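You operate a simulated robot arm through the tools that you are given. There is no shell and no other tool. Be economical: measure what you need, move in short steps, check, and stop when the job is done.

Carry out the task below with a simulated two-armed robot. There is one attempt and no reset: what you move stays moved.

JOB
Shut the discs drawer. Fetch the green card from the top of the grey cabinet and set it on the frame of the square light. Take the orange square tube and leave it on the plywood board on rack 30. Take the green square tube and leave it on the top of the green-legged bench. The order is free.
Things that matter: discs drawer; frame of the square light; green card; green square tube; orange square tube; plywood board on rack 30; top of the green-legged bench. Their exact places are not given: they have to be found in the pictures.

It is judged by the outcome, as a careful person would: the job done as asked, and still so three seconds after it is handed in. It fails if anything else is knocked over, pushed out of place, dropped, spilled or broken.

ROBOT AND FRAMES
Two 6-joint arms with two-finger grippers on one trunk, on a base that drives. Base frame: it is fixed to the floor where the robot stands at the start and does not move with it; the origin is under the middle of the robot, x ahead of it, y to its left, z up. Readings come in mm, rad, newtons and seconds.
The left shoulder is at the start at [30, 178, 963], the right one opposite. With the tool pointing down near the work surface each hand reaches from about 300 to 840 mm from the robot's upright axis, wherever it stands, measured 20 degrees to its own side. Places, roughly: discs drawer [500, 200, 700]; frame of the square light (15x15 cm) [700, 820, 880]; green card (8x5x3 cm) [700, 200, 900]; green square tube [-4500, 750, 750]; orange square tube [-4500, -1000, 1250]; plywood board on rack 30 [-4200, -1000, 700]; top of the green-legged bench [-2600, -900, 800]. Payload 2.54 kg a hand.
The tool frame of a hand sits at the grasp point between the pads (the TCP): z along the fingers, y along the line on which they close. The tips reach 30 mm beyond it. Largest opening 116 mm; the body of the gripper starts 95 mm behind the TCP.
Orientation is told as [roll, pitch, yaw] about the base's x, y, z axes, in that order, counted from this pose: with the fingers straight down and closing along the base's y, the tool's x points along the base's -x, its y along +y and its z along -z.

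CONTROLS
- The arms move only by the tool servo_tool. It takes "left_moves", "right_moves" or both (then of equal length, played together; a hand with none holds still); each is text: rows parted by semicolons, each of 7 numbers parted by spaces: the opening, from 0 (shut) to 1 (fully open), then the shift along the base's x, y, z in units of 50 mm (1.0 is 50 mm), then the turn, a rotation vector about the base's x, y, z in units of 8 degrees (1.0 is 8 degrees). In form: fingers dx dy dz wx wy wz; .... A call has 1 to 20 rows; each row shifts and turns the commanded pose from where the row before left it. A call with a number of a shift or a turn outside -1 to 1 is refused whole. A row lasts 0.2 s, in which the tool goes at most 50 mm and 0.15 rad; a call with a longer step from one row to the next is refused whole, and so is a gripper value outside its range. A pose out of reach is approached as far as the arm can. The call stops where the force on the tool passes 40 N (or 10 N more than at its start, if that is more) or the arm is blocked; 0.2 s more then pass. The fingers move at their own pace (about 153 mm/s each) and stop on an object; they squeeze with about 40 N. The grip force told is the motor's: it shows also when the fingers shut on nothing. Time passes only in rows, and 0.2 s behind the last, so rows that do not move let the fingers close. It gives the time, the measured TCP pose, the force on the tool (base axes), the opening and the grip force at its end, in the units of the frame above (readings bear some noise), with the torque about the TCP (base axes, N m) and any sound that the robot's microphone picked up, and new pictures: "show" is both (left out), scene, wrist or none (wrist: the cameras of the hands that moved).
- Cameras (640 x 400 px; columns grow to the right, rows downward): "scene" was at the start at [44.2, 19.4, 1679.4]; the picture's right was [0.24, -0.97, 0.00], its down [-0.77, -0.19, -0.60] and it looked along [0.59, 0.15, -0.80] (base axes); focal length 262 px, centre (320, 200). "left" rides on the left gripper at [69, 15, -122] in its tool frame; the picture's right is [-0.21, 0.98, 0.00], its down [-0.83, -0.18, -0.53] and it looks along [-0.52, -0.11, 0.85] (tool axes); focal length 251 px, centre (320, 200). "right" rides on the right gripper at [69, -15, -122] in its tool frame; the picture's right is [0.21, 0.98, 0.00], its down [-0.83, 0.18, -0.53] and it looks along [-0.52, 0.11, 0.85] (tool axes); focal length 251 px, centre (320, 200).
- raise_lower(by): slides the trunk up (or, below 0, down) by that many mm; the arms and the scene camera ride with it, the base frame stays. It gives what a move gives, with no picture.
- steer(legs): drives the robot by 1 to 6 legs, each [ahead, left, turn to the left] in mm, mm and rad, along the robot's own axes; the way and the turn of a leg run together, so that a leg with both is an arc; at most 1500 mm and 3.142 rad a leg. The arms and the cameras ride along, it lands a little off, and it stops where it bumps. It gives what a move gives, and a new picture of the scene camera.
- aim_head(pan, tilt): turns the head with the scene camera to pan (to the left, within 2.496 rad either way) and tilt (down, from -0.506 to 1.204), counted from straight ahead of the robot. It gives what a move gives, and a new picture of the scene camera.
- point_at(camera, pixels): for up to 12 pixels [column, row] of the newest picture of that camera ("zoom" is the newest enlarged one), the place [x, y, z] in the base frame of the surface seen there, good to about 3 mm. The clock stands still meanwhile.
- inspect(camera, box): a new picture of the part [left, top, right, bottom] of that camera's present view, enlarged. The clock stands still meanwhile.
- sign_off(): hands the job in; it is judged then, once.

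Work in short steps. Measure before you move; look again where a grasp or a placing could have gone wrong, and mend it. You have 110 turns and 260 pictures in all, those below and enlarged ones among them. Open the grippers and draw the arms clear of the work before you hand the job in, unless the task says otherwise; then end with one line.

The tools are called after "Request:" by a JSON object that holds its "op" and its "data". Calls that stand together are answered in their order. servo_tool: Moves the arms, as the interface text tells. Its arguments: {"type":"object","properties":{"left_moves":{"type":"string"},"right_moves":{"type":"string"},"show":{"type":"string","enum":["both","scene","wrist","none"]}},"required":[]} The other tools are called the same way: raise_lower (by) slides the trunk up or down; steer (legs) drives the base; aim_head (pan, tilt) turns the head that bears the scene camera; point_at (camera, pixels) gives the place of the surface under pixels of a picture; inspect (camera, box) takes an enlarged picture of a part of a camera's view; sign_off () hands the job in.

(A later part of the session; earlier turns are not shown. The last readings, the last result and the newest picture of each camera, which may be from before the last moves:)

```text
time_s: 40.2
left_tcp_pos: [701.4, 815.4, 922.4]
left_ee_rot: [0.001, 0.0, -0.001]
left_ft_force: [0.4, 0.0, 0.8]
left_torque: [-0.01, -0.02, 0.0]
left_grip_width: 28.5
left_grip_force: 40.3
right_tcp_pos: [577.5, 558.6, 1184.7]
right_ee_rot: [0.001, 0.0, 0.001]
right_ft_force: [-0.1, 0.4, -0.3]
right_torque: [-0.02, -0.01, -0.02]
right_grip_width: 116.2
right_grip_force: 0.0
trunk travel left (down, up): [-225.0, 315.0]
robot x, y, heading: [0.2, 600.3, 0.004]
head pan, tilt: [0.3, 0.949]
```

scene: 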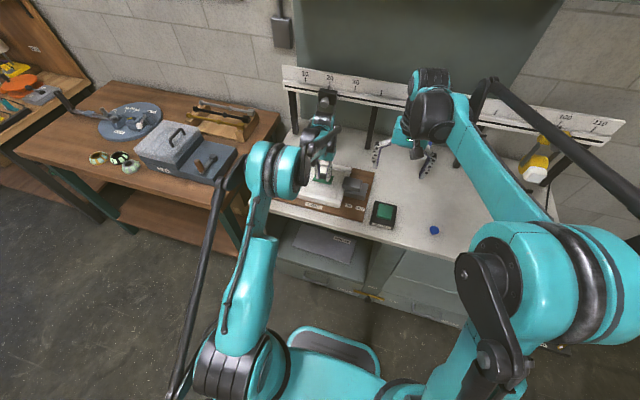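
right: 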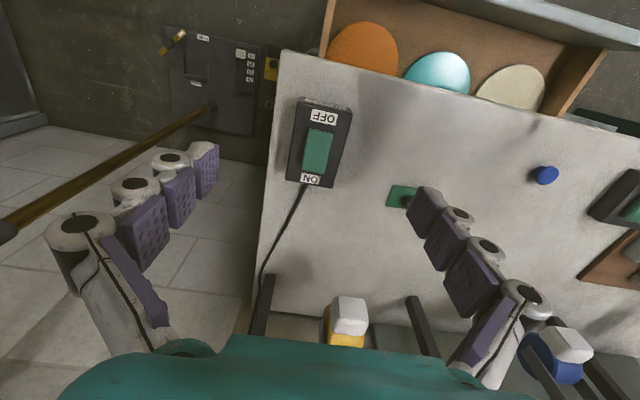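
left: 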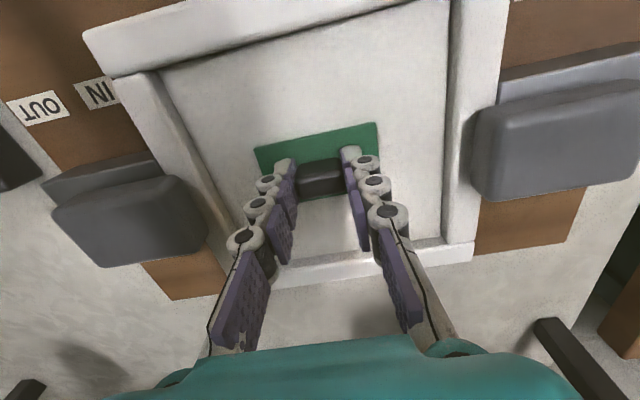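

No contact yet, so I lower 4 mm more.

Request:
{"op": "servo_tool", "data": {"left_moves": "0 0 0 -0.04 0 0 0;0 0 0 -0.04 0 0 0", "show": "none"}}

```text
time_s: 40.9
left_tcp_pos: [701.5, 815.4, 924.3]
left_ee_rot: [0.002, -0.002, 0.0]
left_ft_force: [-4.1, -0.7, 19.4]
left_torque: [-0.01, 0.21, 0.03]
left_grip_width: 28.5
left_grip_force: 39.6
right_tcp_pos: [576.0, 559.1, 1186.6]
right_ee_rot: [0.0, -0.002, 0.001]
right_ft_force: [-0.2, -0.4, 0.2]
right_torque: [0.02, -0.02, 0.01]
right_grip_width: 116.1
right_grip_force: 0.1
trunk travel left (down, up): [-225.0, 315.0]
robot x, y, heading: [-4.3, 595.9, 0.001]
head pan, tilt: [0.3, 0.949]
stopped in row 2 (left hand): the force on the tool passed its limit at 41 N (the readings are from after the stop); the commanded pose is now the measured one
```

The card is in contact with the panel. I open the fingers and rise.

Request:
{"op": "servo_tool", "data": {"left_moves": "0.45 0 0 0 0 0 0;0.45 0 0 0 0 0 0;0.45 0 0 0.3 0 0 0;0.45 0 0 0.8 0 0 0;0.45 0 0 0.8 0 0 0;0.45 0 0 0.8 0 0 0;0.45 0 0 0.8 0 0 0", "show": "both"}}

```text
time_s: 42.5
left_tcp_pos: [700.7, 814.1, 1097.3]
left_ee_rot: [0.0, -0.002, -0.001]
left_ft_force: [0.1, -0.3, 0.1]
left_torque: [-0.03, -0.09, 0.0]
left_grip_width: 52.2
left_grip_force: 0.1
right_tcp_pos: [576.9, 559.0, 1185.3]
right_ee_rot: [-0.001, 0.0, 0.0]
right_ft_force: [-0.3, -0.8, -0.2]
right_torque: [0.03, -0.02, 0.02]
right_grip_width: 116.0
right_grip_force: 0.1
trunk travel left (down, up): [-225.0, 315.0]
robot x, y, heading: [-1.0, 600.0, 0.006]
head pan, tilt: [0.3, 0.949]
```

scene: 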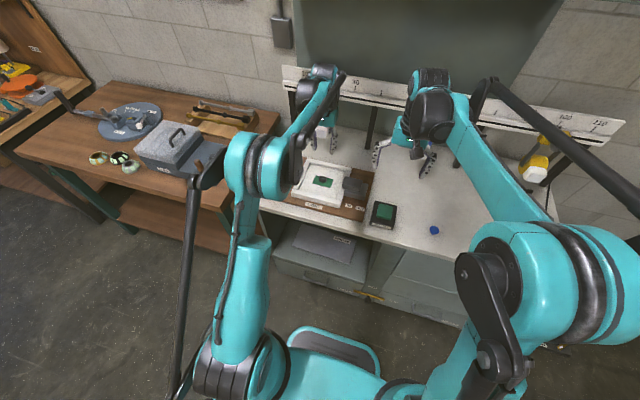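
left: 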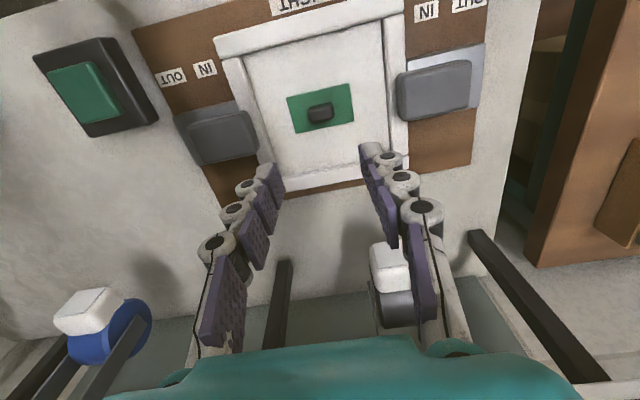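

The card lies on the light. I retract the left arm, back off, and look around toward the rear.

Request:
{"op": "servo_tool", "data": {"left_moves": "0.45 -0.9 0 0.3 0 0 0;0.45 -0.9 0 0.3 0 0 0;0.45 -0.9 0 0.3 0 0 0;0.45 -0.9 0 0.3 0 0 0;0.45 -0.9 0.2 0.3 0 0 0;0.45 -0.9 0 0.3 0 0 0", "show": "none"}}

Request:
{"op": "steer", "data": {"legs": [[-400, 0, 0]]}}

Request:
{"op": "aim_head", "data": {"pan": -2.4, "tilt": 0.4}}

Request:
{"op": "aim_head", "data": {"pan": 2.4, "tilt": 0.4}}

```text
time_s: 43.9
left_tcp_pos: [431.1, 826.2, 1188.5]
left_ee_rot: [0.003, -0.003, 0.003]
left_ft_force: [-0.9, -0.5, 0.4]
left_torque: [0.02, -0.06, -0.01]
left_grip_width: 52.5
left_grip_force: 0.2
right_tcp_pos: [576.0, 558.6, 1185.1]
right_ee_rot: [0.001, -0.001, 0.001]
right_ft_force: [-0.3, 0.7, 1.2]
right_torque: [-0.03, -0.04, 0.0]
right_grip_width: 116.2
right_grip_force: 0.0
trunk travel left (down, up): [-225.0, 315.0]
robot x, y, heading: [0.6, 598.8, -0.0]
head pan, tilt: [0.3, 0.949]
```

```text
time_s: 46.4
left_tcp_pos: [33.7, 825.0, 1188.4]
left_ee_rot: [0.0, -0.004, -0.004]
left_ft_force: [-0.3, -1.0, -0.2]
left_torque: [0.01, -0.02, 0.0]
left_grip_width: 52.2
left_grip_force: 0.0
right_tcp_pos: [175.4, 558.6, 1186.1]
right_ee_rot: [0.001, -0.001, -0.003]
right_ft_force: [0.9, 0.0, 0.4]
right_torque: [0.01, -0.05, -0.02]
right_grip_width: 115.8
right_grip_force: 0.1
trunk travel left (down, up): [-225.0, 315.0]
robot x, y, heading: [-403.0, 606.4, -0.007]
head pan, tilt: [0.3, 0.949]
```

scene: 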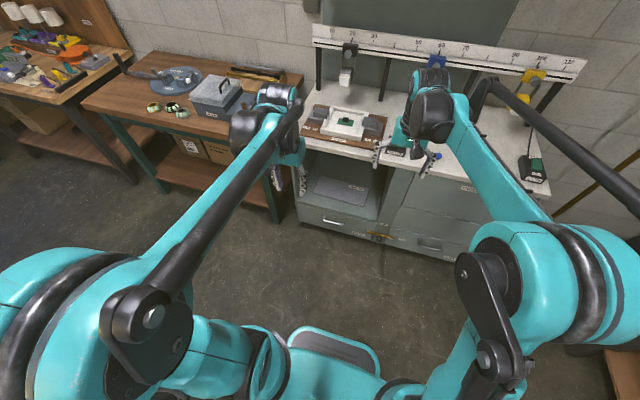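

```text
time_s: 48.8
left_tcp_pos: [33.2, 824.7, 1188.2]
left_ee_rot: [0.0, 0.0, -0.003]
left_ft_force: [0.8, -1.2, -0.1]
left_torque: [0.02, -0.02, 0.02]
left_grip_width: 52.4
left_grip_force: 0.1
right_tcp_pos: [176.9, 556.8, 1184.2]
right_ee_rot: [0.001, -0.001, -0.004]
right_ft_force: [-0.8, -0.3, -0.4]
right_torque: [0.04, -0.01, 0.0]
right_grip_width: 116.3
right_grip_force: 0.1
trunk travel left (down, up): [-225.0, 315.0]
robot x, y, heading: [-403.4, 600.8, -0.001]
head pan, tilt: [-2.4, 0.4]
```

scene: 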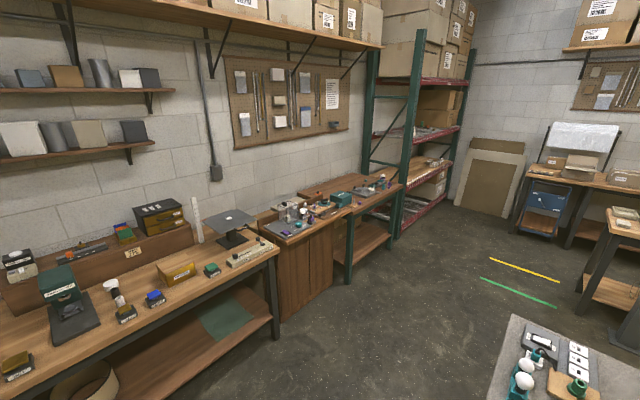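

```text
time_s: 52.6
left_tcp_pos: [33.3, 824.0, 1187.5]
left_ee_rot: [0.0, -0.002, -0.002]
left_ft_force: [-0.8, 0.5, 0.2]
left_torque: [-0.01, 0.04, 0.0]
left_grip_width: 52.3
left_grip_force: 0.0
right_tcp_pos: [177.1, 556.9, 1184.4]
right_ee_rot: [-0.001, 0.0, -0.003]
right_ft_force: [0.1, 0.3, 0.1]
right_torque: [-0.01, -0.01, -0.02]
right_grip_width: 116.3
right_grip_force: 0.1
trunk travel left (down, up): [-225.0, 315.0]
robot x, y, heading: [-402.3, 601.0, -0.007]
head pan, tilt: [2.4, 0.4]
```

scene: 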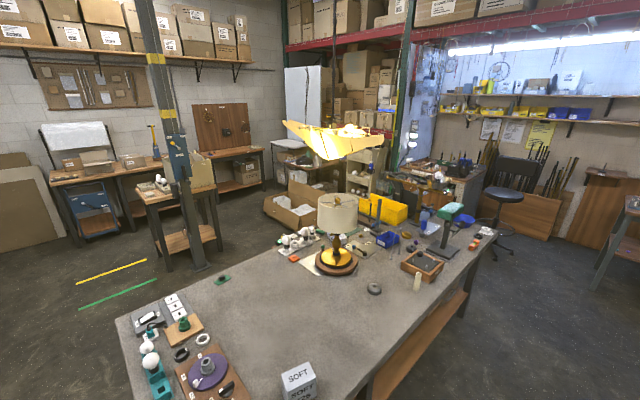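

I see a big grey table, and in the first view the bench with green legs and the rack in the far corner. I measure positions in this view.

Request:
{"op": "point_at", "data": {"camera": "scene", "pixels": [[120, 320], [230, 270], [480, 235], [370, 380], [115, 270], [180, 200], [215, 250], [210, 170], [80, 180], [155, 190], [240, 155], [30, 230]]}}

Request:
{"op": "aim_head", "data": {"pan": -2.49, "tilt": 0.3}}

Request:
{"op": "inspect", "data": {"camera": "scene", "box": [220, 80, 460, 230]}}

Request:
{"op": "inspect", "data": {"camera": "scene", "box": [440, 80, 640, 205]}}

```text
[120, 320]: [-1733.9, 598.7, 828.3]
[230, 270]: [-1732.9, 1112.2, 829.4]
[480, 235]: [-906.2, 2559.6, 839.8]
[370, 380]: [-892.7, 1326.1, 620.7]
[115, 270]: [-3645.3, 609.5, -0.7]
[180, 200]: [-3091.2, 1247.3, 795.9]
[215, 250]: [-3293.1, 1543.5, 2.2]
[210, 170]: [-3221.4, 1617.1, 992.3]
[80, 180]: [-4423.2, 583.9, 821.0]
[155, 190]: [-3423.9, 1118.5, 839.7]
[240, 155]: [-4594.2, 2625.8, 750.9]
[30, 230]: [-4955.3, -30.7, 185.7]
```

```text
time_s: 56.5
left_tcp_pos: [34.3, 825.0, 1187.3]
left_ee_rot: [0.001, -0.002, -0.004]
left_ft_force: [-0.2, -0.1, 0.0]
left_torque: [0.04, -0.01, 0.02]
left_grip_width: 52.2
left_grip_force: 0.1
right_tcp_pos: [177.2, 557.6, 1184.4]
right_ee_rot: [0.0, 0.0, -0.003]
right_ft_force: [-0.1, -0.6, -0.3]
right_torque: [-0.03, 0.01, 0.01]
right_grip_width: 116.1
right_grip_force: 0.0
trunk travel left (down, up): [-225.0, 315.0]
robot x, y, heading: [-401.6, 602.9, -0.003]
head pan, tilt: [-2.491, 0.3]
```

scene: 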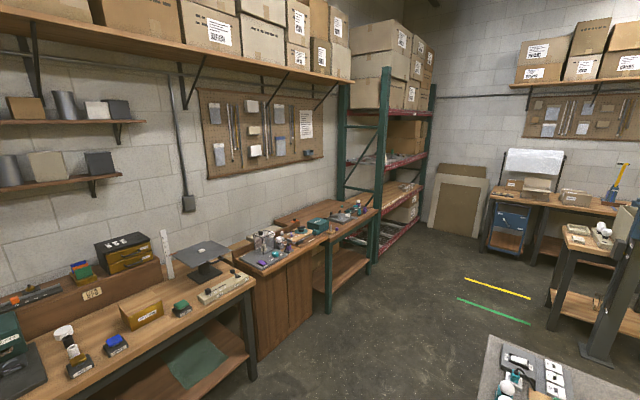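

```text
2.67 times, centred on (340, 155) of scene
```

zoom: 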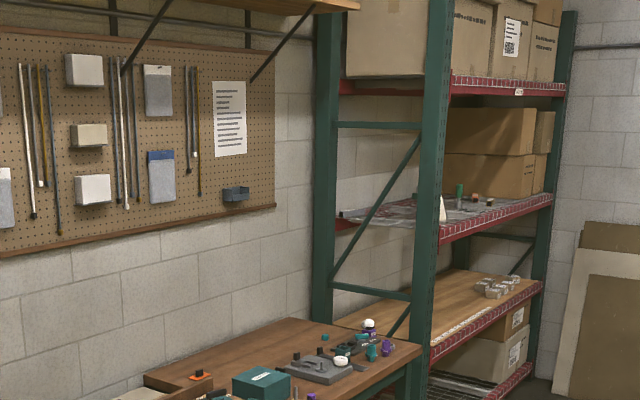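

```text
3.20 times, centred on (540, 142) of scene
```

zoom: 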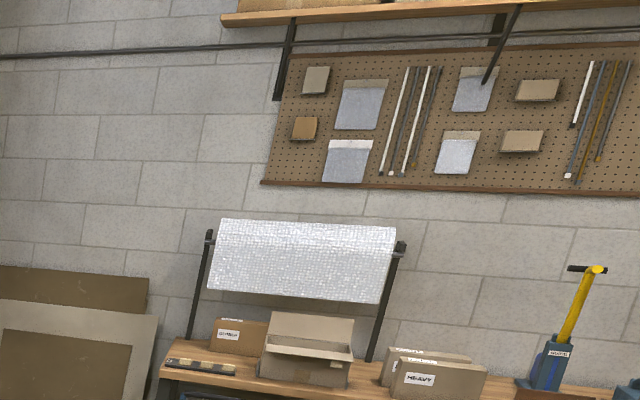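

The rack holds a wood lower shelf and a mat with small items above it, and the back wall has another bench. I measure corridor limits and targets in this view.

Request:
{"op": "point_at", "data": {"camera": "scene", "pixels": [[250, 290], [318, 245], [373, 220], [290, 220], [490, 340], [395, 195], [385, 160], [430, 225], [560, 195], [600, 290], [345, 210], [130, 320]]}}

```text
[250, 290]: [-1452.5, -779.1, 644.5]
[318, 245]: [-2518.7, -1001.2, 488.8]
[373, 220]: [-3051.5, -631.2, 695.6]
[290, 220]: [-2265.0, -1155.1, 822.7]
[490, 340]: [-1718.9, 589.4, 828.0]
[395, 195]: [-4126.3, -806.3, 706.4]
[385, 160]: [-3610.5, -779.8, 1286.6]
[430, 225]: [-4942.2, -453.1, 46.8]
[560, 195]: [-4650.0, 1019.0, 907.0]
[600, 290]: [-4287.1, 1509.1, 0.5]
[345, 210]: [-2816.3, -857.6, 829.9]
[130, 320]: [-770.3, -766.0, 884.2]
```

The corridor between the benches (y≲-630) and the table (y≳590) centres near y≈0. I strafe to it, turn around via the open side, and drive in.

Request:
{"op": "steer", "data": {"legs": [[0, -600, 0], [0, 0, 3.14], [1200, 0, 0], [800, 0, 0]]}}

Request:
{"op": "aim_head", "data": {"pan": 0.5, "tilt": 0.4}}

```text
time_s: 76.9
left_tcp_pos: [-2829.2, -321.6, 1187.5]
left_ee_rot: [0.0, -0.002, -3.109]
left_ft_force: [0.1, 0.4, 0.6]
left_torque: [0.01, -0.02, -0.01]
left_grip_width: 52.1
left_grip_force: 0.0
right_tcp_pos: [-2981.8, -59.6, 1184.4]
right_ee_rot: [0.0, 0.0, -3.108]
right_ft_force: [-0.5, 0.1, 0.4]
right_torque: [-0.03, 0.0, -0.03]
right_grip_width: 115.9
right_grip_force: 0.1
trunk travel left (down, up): [-225.0, 315.0]
robot x, y, heading: [-2401.6, -79.7, -3.111]
head pan, tilt: [-2.491, 0.3]
```

scene: 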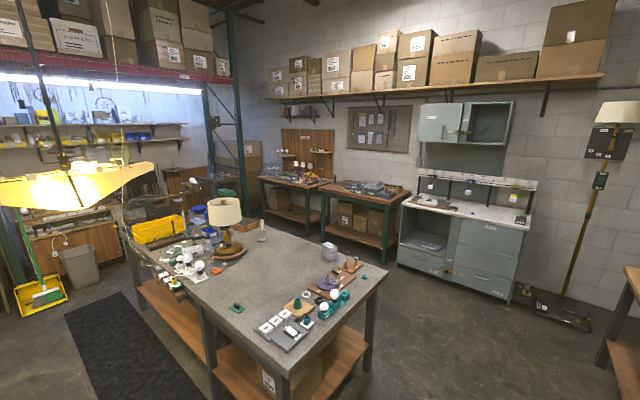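

```text
time_s: 79.5
left_tcp_pos: [-2828.0, -321.2, 1188.0]
left_ee_rot: [0.001, -0.001, -3.109]
left_ft_force: [0.4, 0.1, -0.1]
left_torque: [0.0, 0.02, -0.01]
left_grip_width: 52.1
left_grip_force: 0.1
right_tcp_pos: [-2981.3, -58.0, 1184.6]
right_ee_rot: [-0.001, 0.0, -3.108]
right_ft_force: [0.1, -0.3, 0.7]
right_torque: [0.0, -0.01, 0.01]
right_grip_width: 115.8
right_grip_force: 0.1
trunk travel left (down, up): [-225.0, 315.0]
robot x, y, heading: [-2402.6, -79.5, -3.109]
head pan, tilt: [0.499, 0.4]
```

scene: 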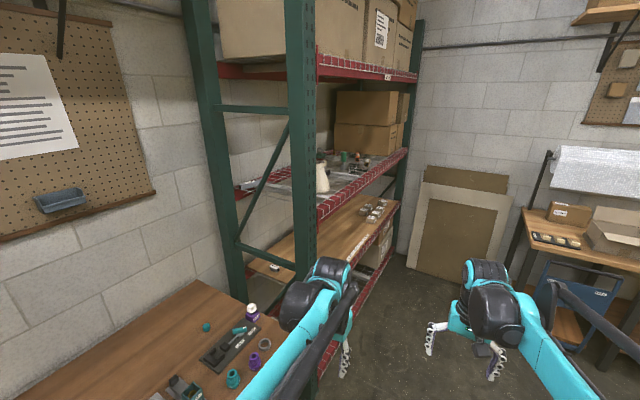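

Now I look more closely at the rack shelves and the back wall bench.

Request:
{"op": "inspect", "data": {"camera": "scene", "box": [220, 110, 420, 270]}}

Request:
{"op": "inspect", "data": {"camera": "scene", "box": [510, 140, 640, 260]}}

Request:
{"op": "aim_head", "data": {"pan": -0.3, "tilt": 0.4}}

Request:
{"op": "inspect", "data": {"camera": "scene", "box": [120, 100, 480, 300]}}

```text
2.50 times, centred on (320, 190) of scene
```

zoom: 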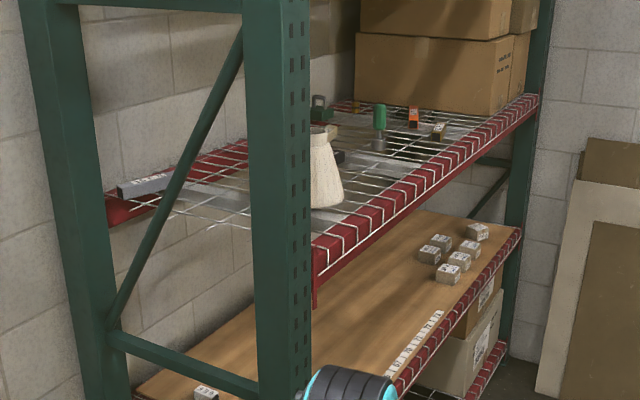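

```text
3.33 times, centred on (575, 200) of scene
```

zoom: 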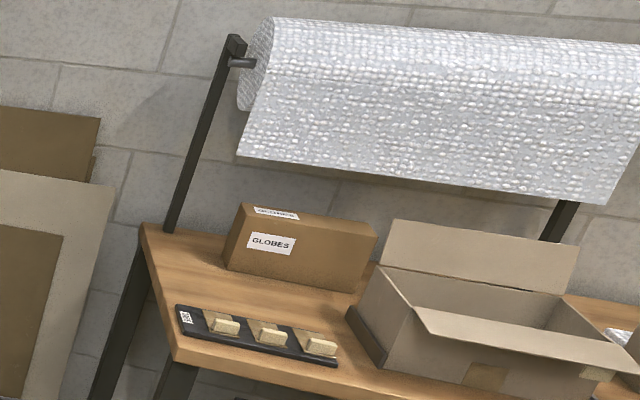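

```text
time_s: 80.6
left_tcp_pos: [-2829.2, -320.9, 1187.3]
left_ee_rot: [0.0, -0.004, -3.108]
left_ft_force: [0.0, 0.1, -0.4]
left_torque: [0.01, 0.04, -0.01]
left_grip_width: 52.2
left_grip_force: 0.0
right_tcp_pos: [-2981.7, -58.4, 1184.7]
right_ee_rot: [0.0, 0.0, -3.11]
right_ft_force: [1.0, -0.5, -0.2]
right_torque: [0.01, -0.02, -0.03]
right_grip_width: 116.2
right_grip_force: 0.1
trunk travel left (down, up): [-225.0, 315.0]
robot x, y, heading: [-2400.7, -76.9, -3.109]
head pan, tilt: [-0.3, 0.4]
```

scene: 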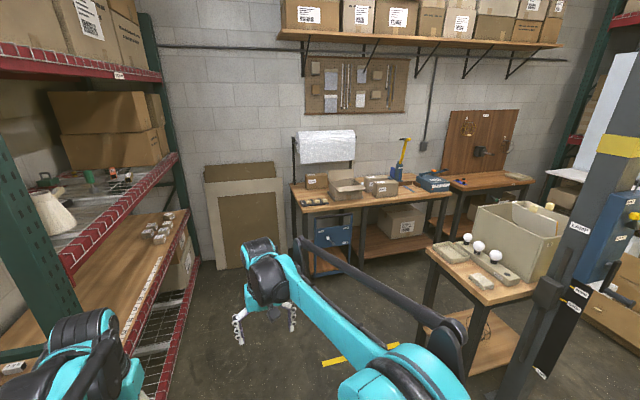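

```text
1.78 times, centred on (300, 200) of scene
```

zoom: 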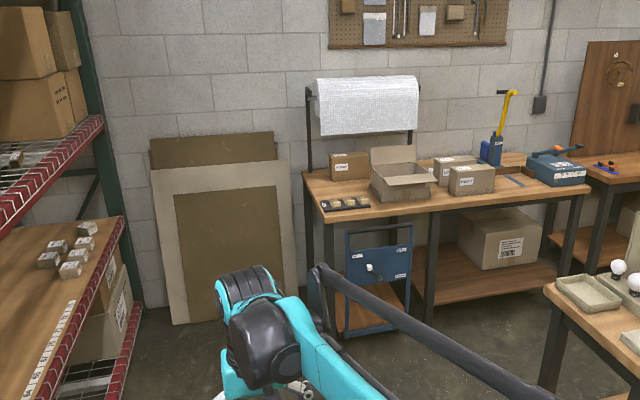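

Both tubes need a closer view. I drive ahead and right toward the back bench.

Request:
{"op": "steer", "data": {"legs": [[900, 350, 0.0]]}}

```text
time_s: 84.9
left_tcp_pos: [-3601.2, -637.9, 1187.7]
left_ee_rot: [-0.01, -0.002, -3.092]
left_ft_force: [-6.6, 27.3, -1.4]
left_torque: [-1.55, -0.31, -0.22]
left_grip_width: 37.8
left_grip_force: 0.1
right_tcp_pos: [-3759.9, -384.5, 1184.1]
right_ee_rot: [0.002, 0.001, -3.084]
right_ft_force: [0.0, -0.8, -0.2]
right_torque: [0.01, 0.04, 0.01]
right_grip_width: 115.9
right_grip_force: 0.1
trunk travel left (down, up): [-225.0, 315.0]
robot x, y, heading: [-3175.0, -400.2, -3.082]
head pan, tilt: [-0.3, 0.4]
stopped in leg 1: the force on the tool passed its limit at 53 N (the readings are from after the stop); the commanded pose is now the measured one
```

scene: 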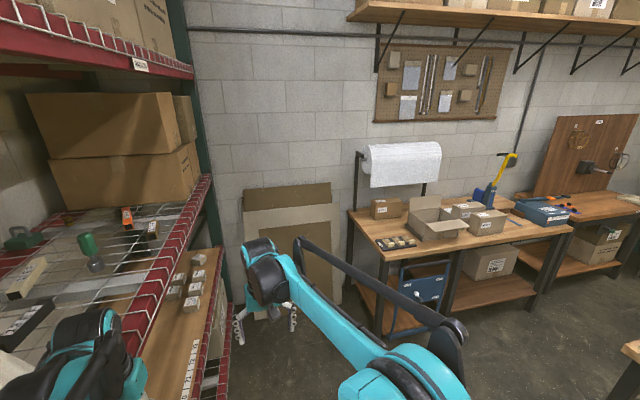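

I sent the wrong sideways sign, and the left hand has touched the rack side. I strafe right, away from it, at once and inspect.

Request:
{"op": "steer", "data": {"legs": [[0, -300, 0]]}}

Request:
{"op": "aim_head", "data": {"pan": 0.5, "tilt": 0.4}}

Request:
{"op": "inspect", "data": {"camera": "left", "box": [0, 0, 640, 400]}}

```text
time_s: 86.9
left_tcp_pos: [-3616.9, -340.5, 1187.8]
left_ee_rot: [-0.008, 0.0, -3.089]
left_ft_force: [-0.2, 0.1, 0.7]
left_torque: [-0.05, 0.03, -0.01]
left_grip_width: 52.2
left_grip_force: 0.1
right_tcp_pos: [-3776.2, -85.8, 1185.0]
right_ee_rot: [0.001, 0.001, -3.086]
right_ft_force: [0.8, -0.1, 0.5]
right_torque: [-0.03, -0.01, -0.04]
right_grip_width: 116.2
right_grip_force: 0.1
trunk travel left (down, up): [-225.0, 315.0]
robot x, y, heading: [-3194.3, -95.3, -3.087]
head pan, tilt: [-0.3, 0.4]
```

scene: 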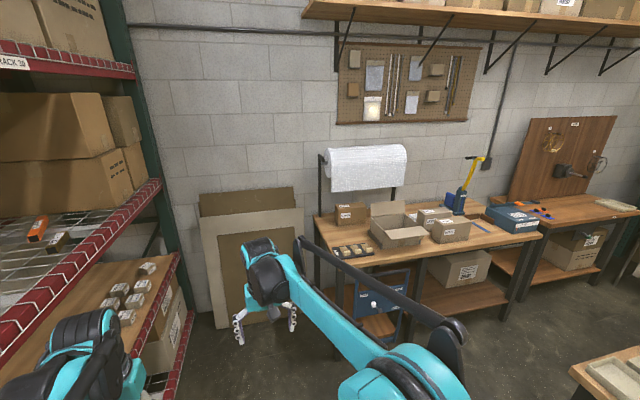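

```text
time_s: 88.0
left_tcp_pos: [-3616.2, -342.2, 1186.4]
left_ee_rot: [-0.01, 0.0, -3.09]
left_ft_force: [-0.1, 0.4, -0.5]
left_torque: [-0.02, 0.0, 0.03]
left_grip_width: 52.2
left_grip_force: 0.0
right_tcp_pos: [-3776.1, -86.2, 1185.4]
right_ee_rot: [-0.004, -0.001, -3.086]
right_ft_force: [-0.3, 0.3, -0.6]
right_torque: [-0.02, 0.0, 0.03]
right_grip_width: 116.0
right_grip_force: 0.1
trunk travel left (down, up): [-225.0, 315.0]
robot x, y, heading: [-3194.9, -95.3, -3.091]
head pan, tilt: [0.499, 0.4]
```

scene: 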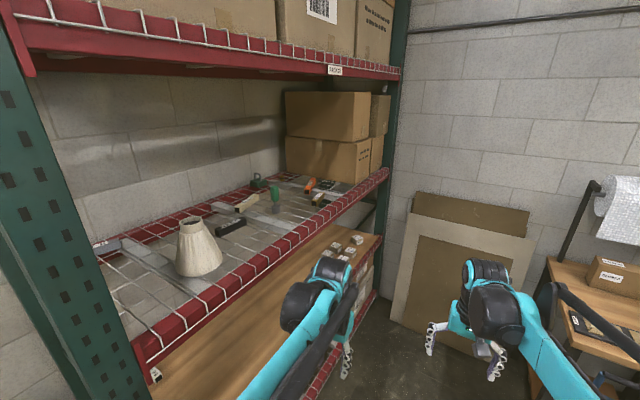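

```text
1.00 times, centred on (320, 200) of left (not enlarged: the box is as wide or as high as the picture)
```

zoom: 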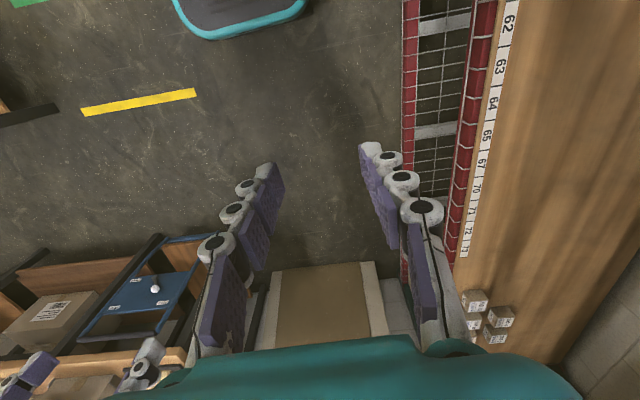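

Nothing seems disturbed: the cone stands and the items are in place. I zoom in on the deck items and measure.

Request:
{"op": "inspect", "data": {"camera": "scene", "box": [80, 150, 400, 350]}}

Request:
{"op": "inspect", "data": {"camera": "scene", "box": [200, 160, 360, 260]}}

Request:
{"op": "point_at", "data": {"camera": "zoom", "pixels": [[440, 97], [452, 70], [428, 115], [484, 160], [200, 130], [300, 150], [580, 50], [560, 340], [460, 290], [600, 360], [500, 170], [170, 230]]}}

```text
2.00 times, centred on (240, 250) of scene
```

zoom: 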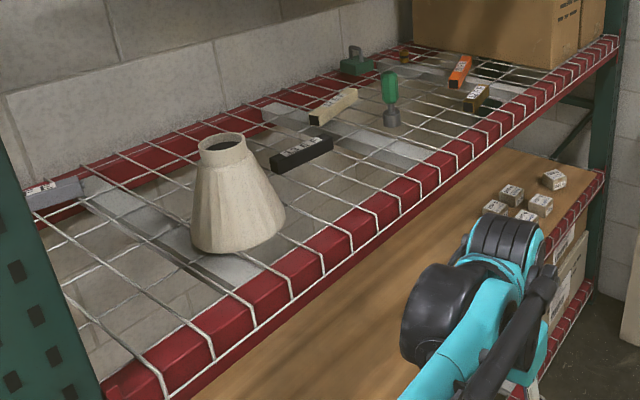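

```text
4.00 times, centred on (280, 210) of scene
```

zoom: 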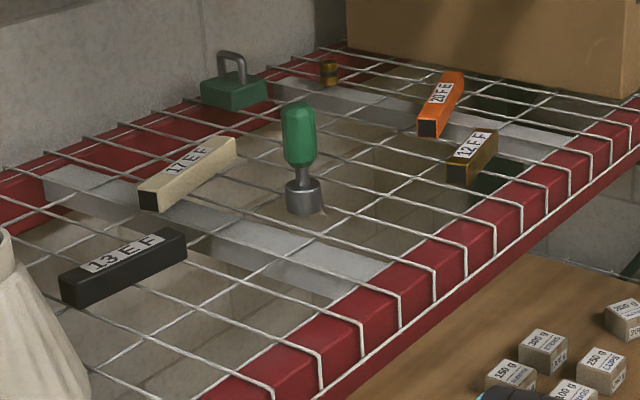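

```text
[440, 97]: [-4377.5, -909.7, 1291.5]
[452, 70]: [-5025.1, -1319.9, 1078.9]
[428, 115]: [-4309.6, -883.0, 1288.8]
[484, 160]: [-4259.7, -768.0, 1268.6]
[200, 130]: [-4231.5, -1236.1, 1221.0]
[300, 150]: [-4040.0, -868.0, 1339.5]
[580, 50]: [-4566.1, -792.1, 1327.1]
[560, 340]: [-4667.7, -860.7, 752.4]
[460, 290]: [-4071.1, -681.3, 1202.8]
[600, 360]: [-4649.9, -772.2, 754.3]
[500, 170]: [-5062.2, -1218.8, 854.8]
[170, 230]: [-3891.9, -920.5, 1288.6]
```

The orange tube marked 20 F E lies on the wire deck. I measure its corners in the newest zoom, plus the upper beam and front edge.

Request:
{"op": "point_at", "data": {"camera": "zoom", "pixels": [[428, 128], [445, 75], [464, 78], [437, 104], [450, 108], [470, 150], [545, 145], [590, 130], [530, 350], [380, 285], [300, 130], [420, 112]]}}

Request:
{"op": "point_at", "data": {"camera": "scene", "pixels": [[230, 45], [330, 72], [330, 65], [395, 74], [230, 270], [383, 175], [310, 310], [350, 330], [360, 245], [335, 150]]}}

```text
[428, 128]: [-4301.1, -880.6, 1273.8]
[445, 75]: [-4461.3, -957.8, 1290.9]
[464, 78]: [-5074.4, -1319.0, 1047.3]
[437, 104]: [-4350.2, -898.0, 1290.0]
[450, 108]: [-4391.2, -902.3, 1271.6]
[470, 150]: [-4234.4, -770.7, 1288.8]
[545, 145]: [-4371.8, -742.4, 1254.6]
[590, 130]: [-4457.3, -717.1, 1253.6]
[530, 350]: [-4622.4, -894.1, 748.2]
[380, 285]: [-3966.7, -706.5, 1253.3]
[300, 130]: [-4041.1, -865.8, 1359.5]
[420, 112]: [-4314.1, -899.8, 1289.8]
```

```text
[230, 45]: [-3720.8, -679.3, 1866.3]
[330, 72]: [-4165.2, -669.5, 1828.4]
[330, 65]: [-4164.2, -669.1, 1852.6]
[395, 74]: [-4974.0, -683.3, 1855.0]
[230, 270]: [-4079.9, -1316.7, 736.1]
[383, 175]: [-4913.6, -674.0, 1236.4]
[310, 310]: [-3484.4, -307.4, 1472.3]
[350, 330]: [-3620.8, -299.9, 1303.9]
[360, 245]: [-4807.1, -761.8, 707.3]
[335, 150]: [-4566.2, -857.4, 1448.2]
```

There is 530 mm clear above the deck, so a fingers-down grasp works. I move to +y, turn to face the rack, strafe opposite the tube, and raise the trunk.

Request:
{"op": "steer", "data": {"legs": [[0, -250, 0], [0, 0, 1.52], [0, -1030, 0]]}}

Request:
{"op": "raise_lower", "data": {"by": 290}}

Request:
{"op": "aim_head", "data": {"pan": -0.1, "tilt": 0.75}}

```text
time_s: 97.9
left_tcp_pos: [-3939.7, -280.4, 1187.3]
left_ee_rot: [-0.009, 0.0, -1.593]
left_ft_force: [-0.5, 0.5, 0.2]
left_torque: [0.06, 0.0, 0.0]
left_grip_width: 52.3
left_grip_force: 0.1
right_tcp_pos: [-4205.6, -421.0, 1183.8]
right_ee_rot: [-0.001, 0.001, -1.588]
right_ft_force: [0.3, 0.3, 0.4]
right_torque: [0.02, 0.0, -0.02]
right_grip_width: 115.9
right_grip_force: 0.1
trunk travel left (down, up): [-225.0, 315.0]
robot x, y, heading: [-4149.8, 158.4, -1.587]
head pan, tilt: [0.499, 0.4]
stopped in leg 3: the robot was blocked; the commanded pose is now the measured one
```

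scene: 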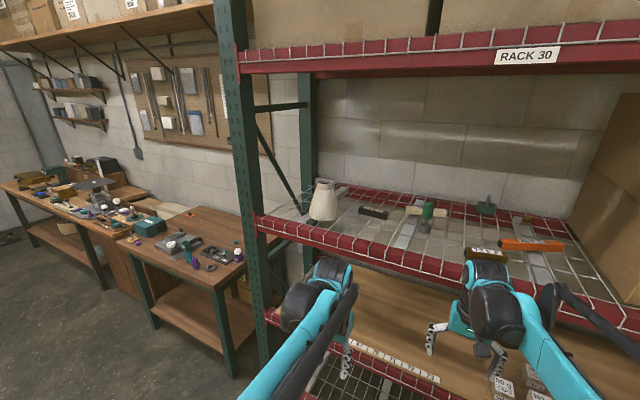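

```text
time_s: 100.8
left_tcp_pos: [-3938.4, -278.3, 1476.4]
left_ee_rot: [-0.01, -0.001, -1.591]
left_ft_force: [0.2, -0.5, 0.7]
left_torque: [-0.01, -0.02, 0.02]
left_grip_width: 52.4
left_grip_force: 0.0
right_tcp_pos: [-4205.7, -420.3, 1473.4]
right_ee_rot: [0.0, -0.001, -1.588]
right_ft_force: [0.6, 0.4, -0.5]
right_torque: [0.03, 0.0, -0.05]
right_grip_width: 116.0
right_grip_force: 0.1
trunk travel left (down, up): [-515.0, 25.0]
robot x, y, heading: [-4154.0, 157.5, -1.585]
head pan, tilt: [0.499, 0.4]
```

```text
time_s: 101.8
left_tcp_pos: [-3939.3, -279.1, 1478.1]
left_ee_rot: [-0.009, 0.001, -1.589]
left_ft_force: [0.0, 0.7, 0.5]
left_torque: [0.01, 0.02, -0.03]
left_grip_width: 52.1
left_grip_force: 0.0
right_tcp_pos: [-4204.6, -419.9, 1474.6]
right_ee_rot: [-0.001, 0.0, -1.587]
right_ft_force: [0.1, -0.7, 0.1]
right_torque: [0.01, -0.02, -0.06]
right_grip_width: 115.7
right_grip_force: 0.1
trunk travel left (down, up): [-515.0, 25.0]
robot x, y, heading: [-4152.2, 159.7, -1.588]
head pan, tilt: [-0.099, 0.75]
```

scene: 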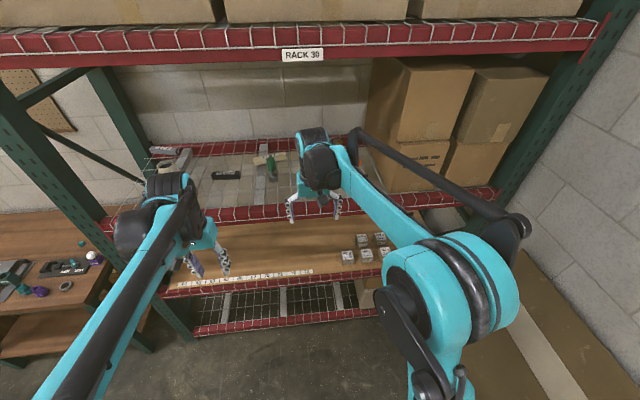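

The strafe was blocked near x≈-4150. I look to the right to see what was touched.

Request:
{"op": "aim_head", "data": {"pan": -1.9, "tilt": 0.85}}

```text
time_s: 103.6
left_tcp_pos: [-3938.1, -280.5, 1477.7]
left_ee_rot: [-0.01, 0.0, -1.589]
left_ft_force: [0.4, -0.4, 0.2]
left_torque: [0.0, 0.01, 0.02]
left_grip_width: 52.1
left_grip_force: 0.0
right_tcp_pos: [-4205.0, -420.8, 1476.4]
right_ee_rot: [0.0, 0.0, -1.588]
right_ft_force: [-0.2, -0.5, -0.2]
right_torque: [-0.01, -0.01, -0.01]
right_grip_width: 116.0
right_grip_force: 0.1
trunk travel left (down, up): [-515.0, 25.0]
robot x, y, heading: [-4154.7, 161.4, -1.583]
head pan, tilt: [-1.901, 0.85]
```

scene: 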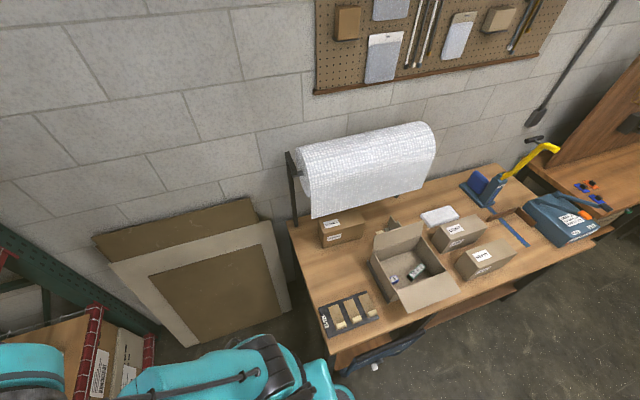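

The open box holds a green and a purple item, and the base probably nudged the bench corner. I enlarge and measure.

Request:
{"op": "inspect", "data": {"camera": "scene", "box": [350, 210, 470, 310]}}

Request:
{"op": "point_at", "data": {"camera": "scene", "pixels": [[335, 350], [290, 228], [490, 165], [415, 272], [397, 280], [385, 345], [375, 255], [440, 290], [405, 312], [425, 235], [350, 310], [345, 390]]}}

```text
4.00 times, centred on (410, 260) of scene
```

zoom: 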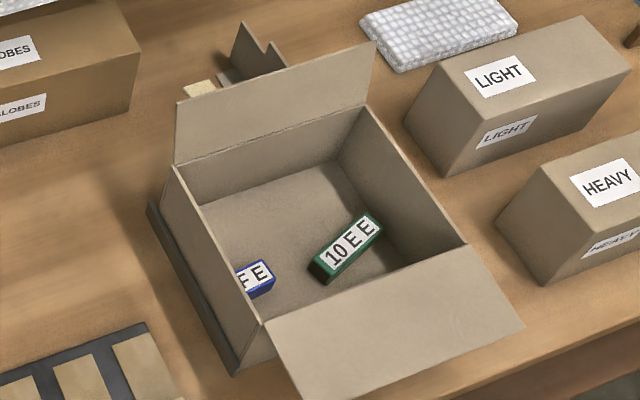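

```text
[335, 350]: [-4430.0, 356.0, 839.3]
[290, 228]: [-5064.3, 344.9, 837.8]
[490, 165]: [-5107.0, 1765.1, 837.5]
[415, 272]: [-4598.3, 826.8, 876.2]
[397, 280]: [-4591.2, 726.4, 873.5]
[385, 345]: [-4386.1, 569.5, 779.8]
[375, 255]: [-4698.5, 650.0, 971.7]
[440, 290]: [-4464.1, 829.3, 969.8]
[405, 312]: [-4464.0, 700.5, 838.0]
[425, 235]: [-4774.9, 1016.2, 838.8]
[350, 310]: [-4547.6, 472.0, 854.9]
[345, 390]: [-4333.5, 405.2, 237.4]
```

The green tube (10 E E) lies in the open box. Orange first: I go ahead away from the bench, shift right 80, then look down at the bump spot.

Request:
{"op": "steer", "data": {"legs": [[350, 0, 0], [0, -80, 0]]}}

Request:
{"op": "aim_head", "data": {"pan": -2.1, "tilt": 1.0}}

Request:
{"op": "inspect", "data": {"camera": "right", "box": [0, 0, 640, 400]}}

```text
time_s: 106.6
left_tcp_pos: [-4015.9, -631.9, 1477.4]
left_ee_rot: [-0.011, 0.001, -1.585]
left_ft_force: [0.3, -0.5, -0.2]
left_torque: [0.01, 0.03, -0.03]
left_grip_width: 52.2
left_grip_force: 0.0
right_tcp_pos: [-4280.2, -774.3, 1473.2]
right_ee_rot: [-0.004, 0.0, -1.581]
right_ft_force: [-0.1, 0.0, 1.2]
right_torque: [-0.01, 0.03, 0.02]
right_grip_width: 116.1
right_grip_force: 0.1
trunk travel left (down, up): [-515.0, 25.0]
robot x, y, heading: [-4236.7, -197.5, -1.58]
head pan, tilt: [-1.901, 0.85]
```

scene: 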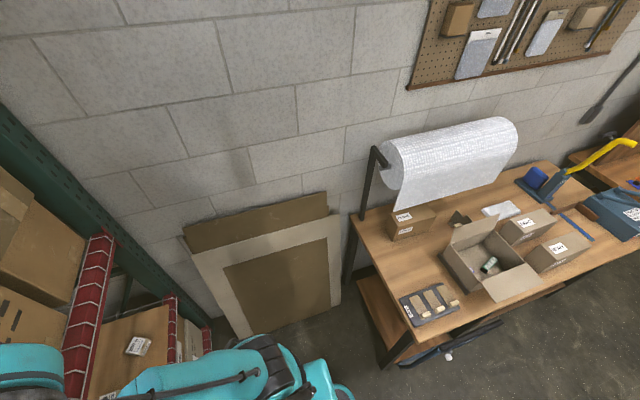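

```text
time_s: 107.3
left_tcp_pos: [-4020.9, -633.2, 1478.9]
left_ee_rot: [-0.007, 0.0, -1.586]
left_ft_force: [-0.5, 0.6, -0.2]
left_torque: [0.01, -0.05, 0.0]
left_grip_width: 52.3
left_grip_force: 0.0
right_tcp_pos: [-4286.2, -774.5, 1474.3]
right_ee_rot: [0.0, -0.001, -1.58]
right_ft_force: [-0.9, -0.9, -0.6]
right_torque: [0.04, -0.05, -0.01]
right_grip_width: 116.2
right_grip_force: 0.0
trunk travel left (down, up): [-515.0, 25.0]
robot x, y, heading: [-4237.0, -195.2, -1.58]
head pan, tilt: [-2.1, 1.0]
```

scene: 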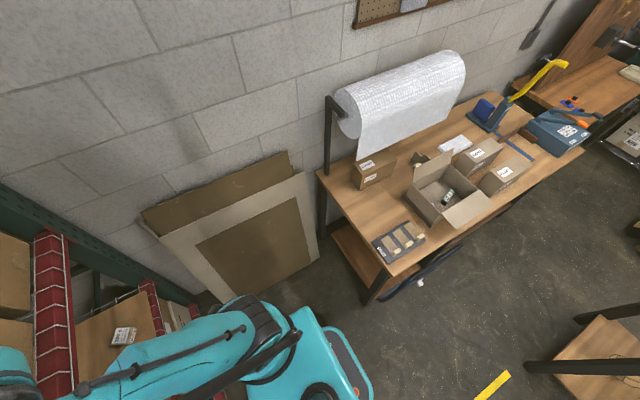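

```text
1.00 times, centred on (320, 200) of right (not enlarged: the box is as wide or as high as the picture)
```

zoom: 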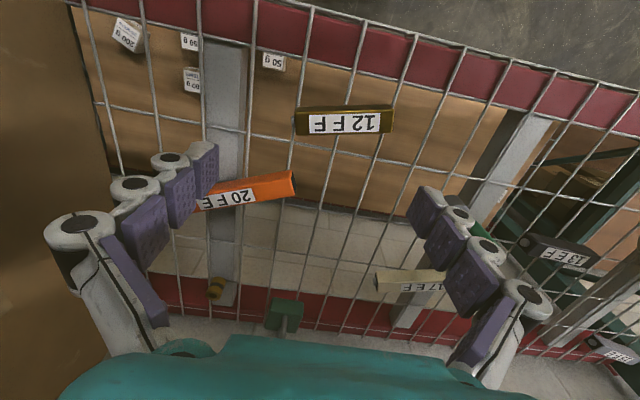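

The bench is undisturbed. In the right wrist view the orange tube spans from (293,183) leftwards, hidden behind a finger, so I measure it.

Request:
{"op": "point_at", "data": {"camera": "zoom", "pixels": [[289, 173], [294, 194], [250, 182], [250, 197], [222, 190], [215, 207], [232, 195], [300, 220], [345, 120], [200, 205]]}}

Request:
{"op": "aim_head", "data": {"pan": -0.2, "tilt": 0.9}}

Request:
{"op": "inspect", "data": {"camera": "scene", "box": [240, 80, 480, 230]}}

```text
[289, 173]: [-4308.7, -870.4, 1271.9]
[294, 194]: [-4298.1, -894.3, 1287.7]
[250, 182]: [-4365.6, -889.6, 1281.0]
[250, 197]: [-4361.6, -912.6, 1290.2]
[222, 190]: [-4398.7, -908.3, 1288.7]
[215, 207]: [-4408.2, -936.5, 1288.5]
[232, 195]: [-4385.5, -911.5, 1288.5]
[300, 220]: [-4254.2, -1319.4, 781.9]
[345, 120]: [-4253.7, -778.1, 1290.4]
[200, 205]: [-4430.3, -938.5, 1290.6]
```

```text
time_s: 109.2
left_tcp_pos: [-4018.2, -632.8, 1476.9]
left_ee_rot: [-0.009, 0.0, -1.585]
left_ft_force: [-0.1, 0.3, 0.5]
left_torque: [0.01, 0.01, 0.0]
left_grip_width: 52.3
left_grip_force: 0.2
right_tcp_pos: [-4283.1, -774.6, 1474.0]
right_ee_rot: [-0.001, 0.001, -1.581]
right_ft_force: [-0.1, 0.0, 0.0]
right_torque: [-0.02, -0.02, 0.04]
right_grip_width: 116.1
right_grip_force: 0.0
trunk travel left (down, up): [-515.0, 25.0]
robot x, y, heading: [-4231.5, -195.2, -1.586]
head pan, tilt: [-0.201, 0.901]
```

scene: 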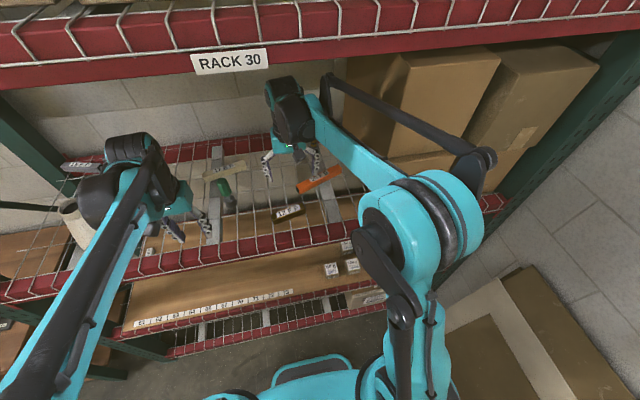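

```text
2.67 times, centred on (360, 155) of scene
```

zoom: 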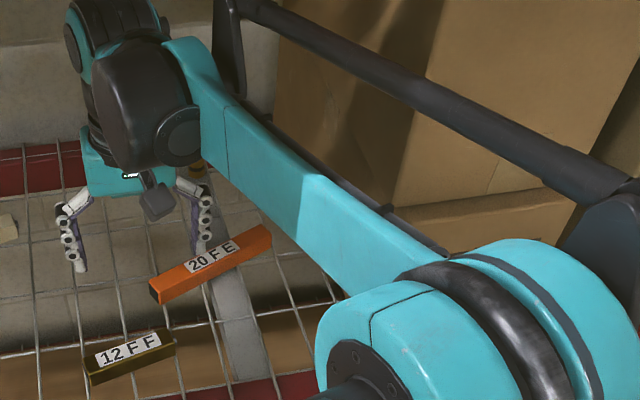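

The tube centre is about (-4382,-911), its axis tilted 20° from x, and its top at z 1290. I turn the right hand −70° and move above it.

Request:
{"op": "servo_tool", "data": {"right_moves": "0.7 -0.2 -0.3 0 0 0 -1;0.7 -0.2 -0.3 0 0 0 -1;0.7 -0.2 -0.3 0 0 0 -1;0.7 -0.2 -0.3 0 0 0 -1;0.7 -0.2 -0.3 0 0 0 -1;0.7 -0.2 -0.3 0 0 0 -1;0.7 -0.2 -0.3 0 0 0 -1;0.7 -0.2 -0.3 0 0 0 -1;0.7 -0.24 -0.28 0 0 0 -0.75;0.7 0 0 -0.9 0 0 0", "show": "both"}}

```text
time_s: 111.4
left_tcp_pos: [-4017.6, -633.1, 1476.4]
left_ee_rot: [-0.009, 0.0, -1.584]
left_ft_force: [-0.5, -0.6, 0.5]
left_torque: [0.01, 0.02, -0.03]
left_grip_width: 52.0
left_grip_force: 0.0
right_tcp_pos: [-4375.7, -909.9, 1429.3]
right_ee_rot: [-0.002, 0.0, -2.804]
right_ft_force: [0.5, -0.4, -0.3]
right_torque: [0.0, 0.0, -0.01]
right_grip_width: 81.3
right_grip_force: 0.1
trunk travel left (down, up): [-515.0, 25.0]
robot x, y, heading: [-4234.6, -195.5, -1.576]
head pan, tilt: [-0.201, 0.901]
```

scene: 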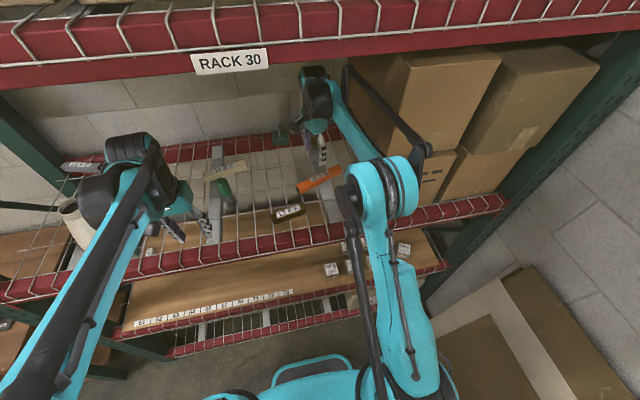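
right: 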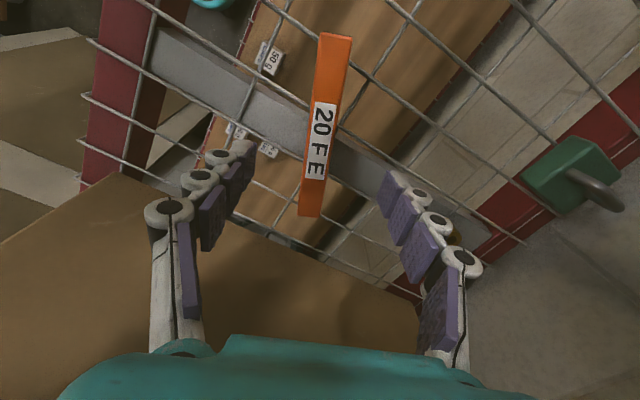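

The tube is in view between the fingers. I measure its ends for the final alignment.

Request:
{"op": "point_at", "data": {"camera": "right", "pixels": [[323, 36], [351, 40], [300, 212], [319, 216], [313, 120], [336, 120], [400, 90], [400, 250]]}}

```text
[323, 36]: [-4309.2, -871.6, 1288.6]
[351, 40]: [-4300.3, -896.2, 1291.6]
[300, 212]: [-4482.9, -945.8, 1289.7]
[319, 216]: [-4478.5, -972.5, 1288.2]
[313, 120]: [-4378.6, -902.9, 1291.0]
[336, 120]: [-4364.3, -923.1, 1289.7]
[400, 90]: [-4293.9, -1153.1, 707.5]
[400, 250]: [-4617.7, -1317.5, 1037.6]
```

I correct by (−14,−10) and +4° yaw, then lower to z≈1297 and close.

Request:
{"op": "servo_tool", "data": {"right_moves": "0.7 -0.28 -0.2 0 0 0 0.45;0.7 0 0 -0.9 0 0 0;0.7 0 0 -0.9 0 0 0;0.7 0 0 -0.5 0 0 0;0.7 0 0 -0.34 0 0 0;0 0 0 0 0 0 0;0 0 0 0 0 0 0;0 0 0 0 0 0 0;0 0 0 0 0 0 0", "show": "wrist"}}

```text
time_s: 113.4
left_tcp_pos: [-4017.7, -634.1, 1478.1]
left_ee_rot: [-0.009, 0.0, -1.586]
left_ft_force: [-0.2, 0.2, 0.1]
left_torque: [0.02, 0.01, -0.03]
left_grip_width: 52.5
left_grip_force: 0.0
right_tcp_pos: [-4390.3, -916.2, 1296.5]
right_ee_rot: [-0.002, 0.0, -2.74]
right_ft_force: [-0.3, -0.7, 0.3]
right_torque: [-0.01, 0.02, -0.02]
right_grip_width: 28.8
right_grip_force: 39.8
trunk travel left (down, up): [-515.0, 25.0]
robot x, y, heading: [-4237.5, -194.4, -1.577]
head pan, tilt: [-0.201, 0.901]
```

right: 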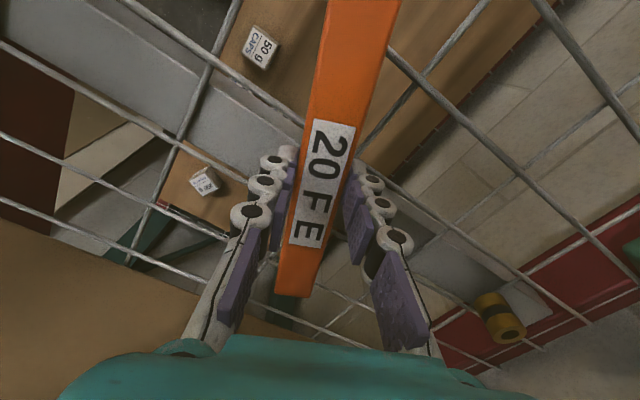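

The orange tube is gripped at 28.8 mm. I lift it about 110 mm to check.

Request:
{"op": "servo_tool", "data": {"right_moves": "0 0 0 0.3 0 0 0;0 0 0 0.5 0 0 0;0 0 0 0.7 0 0 0;0 0 0 0.9 0 0 0;0 0 0 0.9 0 0 0", "show": "wrist"}}

```text
time_s: 114.6
left_tcp_pos: [-4018.3, -632.4, 1478.2]
left_ee_rot: [-0.01, -0.001, -1.584]
left_ft_force: [0.2, 0.0, -0.2]
left_torque: [0.0, -0.02, -0.03]
left_grip_width: 52.2
left_grip_force: 0.0
right_tcp_pos: [-4391.6, -913.2, 1464.5]
right_ee_rot: [-0.002, -0.001, -2.739]
right_ft_force: [0.3, 0.4, -1.2]
right_torque: [-0.03, 0.0, 0.0]
right_grip_width: 28.9
right_grip_force: 40.3
trunk travel left (down, up): [-515.0, 25.0]
robot x, y, heading: [-4240.2, -195.6, -1.583]
head pan, tilt: [-0.201, 0.901]
```

right: 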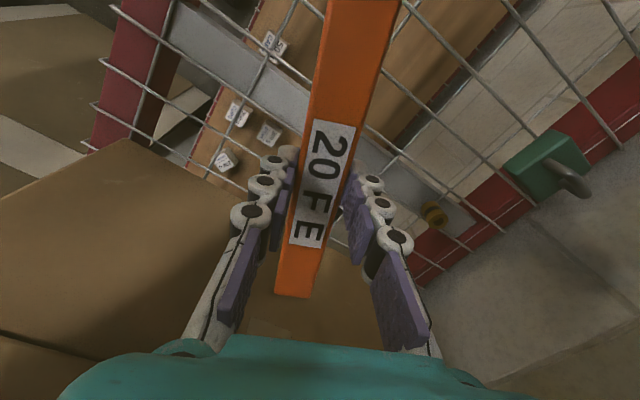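

The tube is lifted. I measure the plywood board, its front edge, the weight blocks and the beam in the scene picture.

Request:
{"op": "point_at", "data": {"camera": "scene", "pixels": [[215, 305], [215, 298], [215, 285], [300, 290], [332, 270], [353, 265], [405, 250], [250, 265], [150, 320], [300, 238], [300, 252], [180, 275]]}}

Request:
{"op": "inspect", "data": {"camera": "scene", "box": [100, 180, 460, 400]}}

```text
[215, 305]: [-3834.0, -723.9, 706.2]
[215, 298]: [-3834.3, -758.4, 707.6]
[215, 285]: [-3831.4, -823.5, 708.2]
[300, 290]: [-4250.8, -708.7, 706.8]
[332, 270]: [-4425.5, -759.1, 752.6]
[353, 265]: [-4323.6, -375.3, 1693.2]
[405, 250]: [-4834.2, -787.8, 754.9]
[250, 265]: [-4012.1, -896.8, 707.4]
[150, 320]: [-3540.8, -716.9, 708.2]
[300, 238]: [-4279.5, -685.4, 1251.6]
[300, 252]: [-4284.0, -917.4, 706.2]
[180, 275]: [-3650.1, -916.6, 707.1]
```

```text
1.78 times, centred on (280, 290) of scene
```

zoom: 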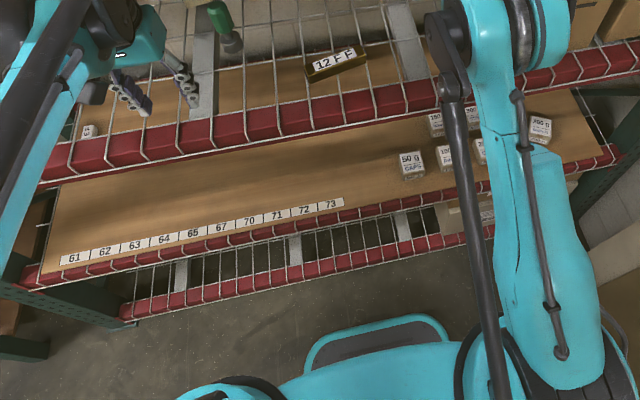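

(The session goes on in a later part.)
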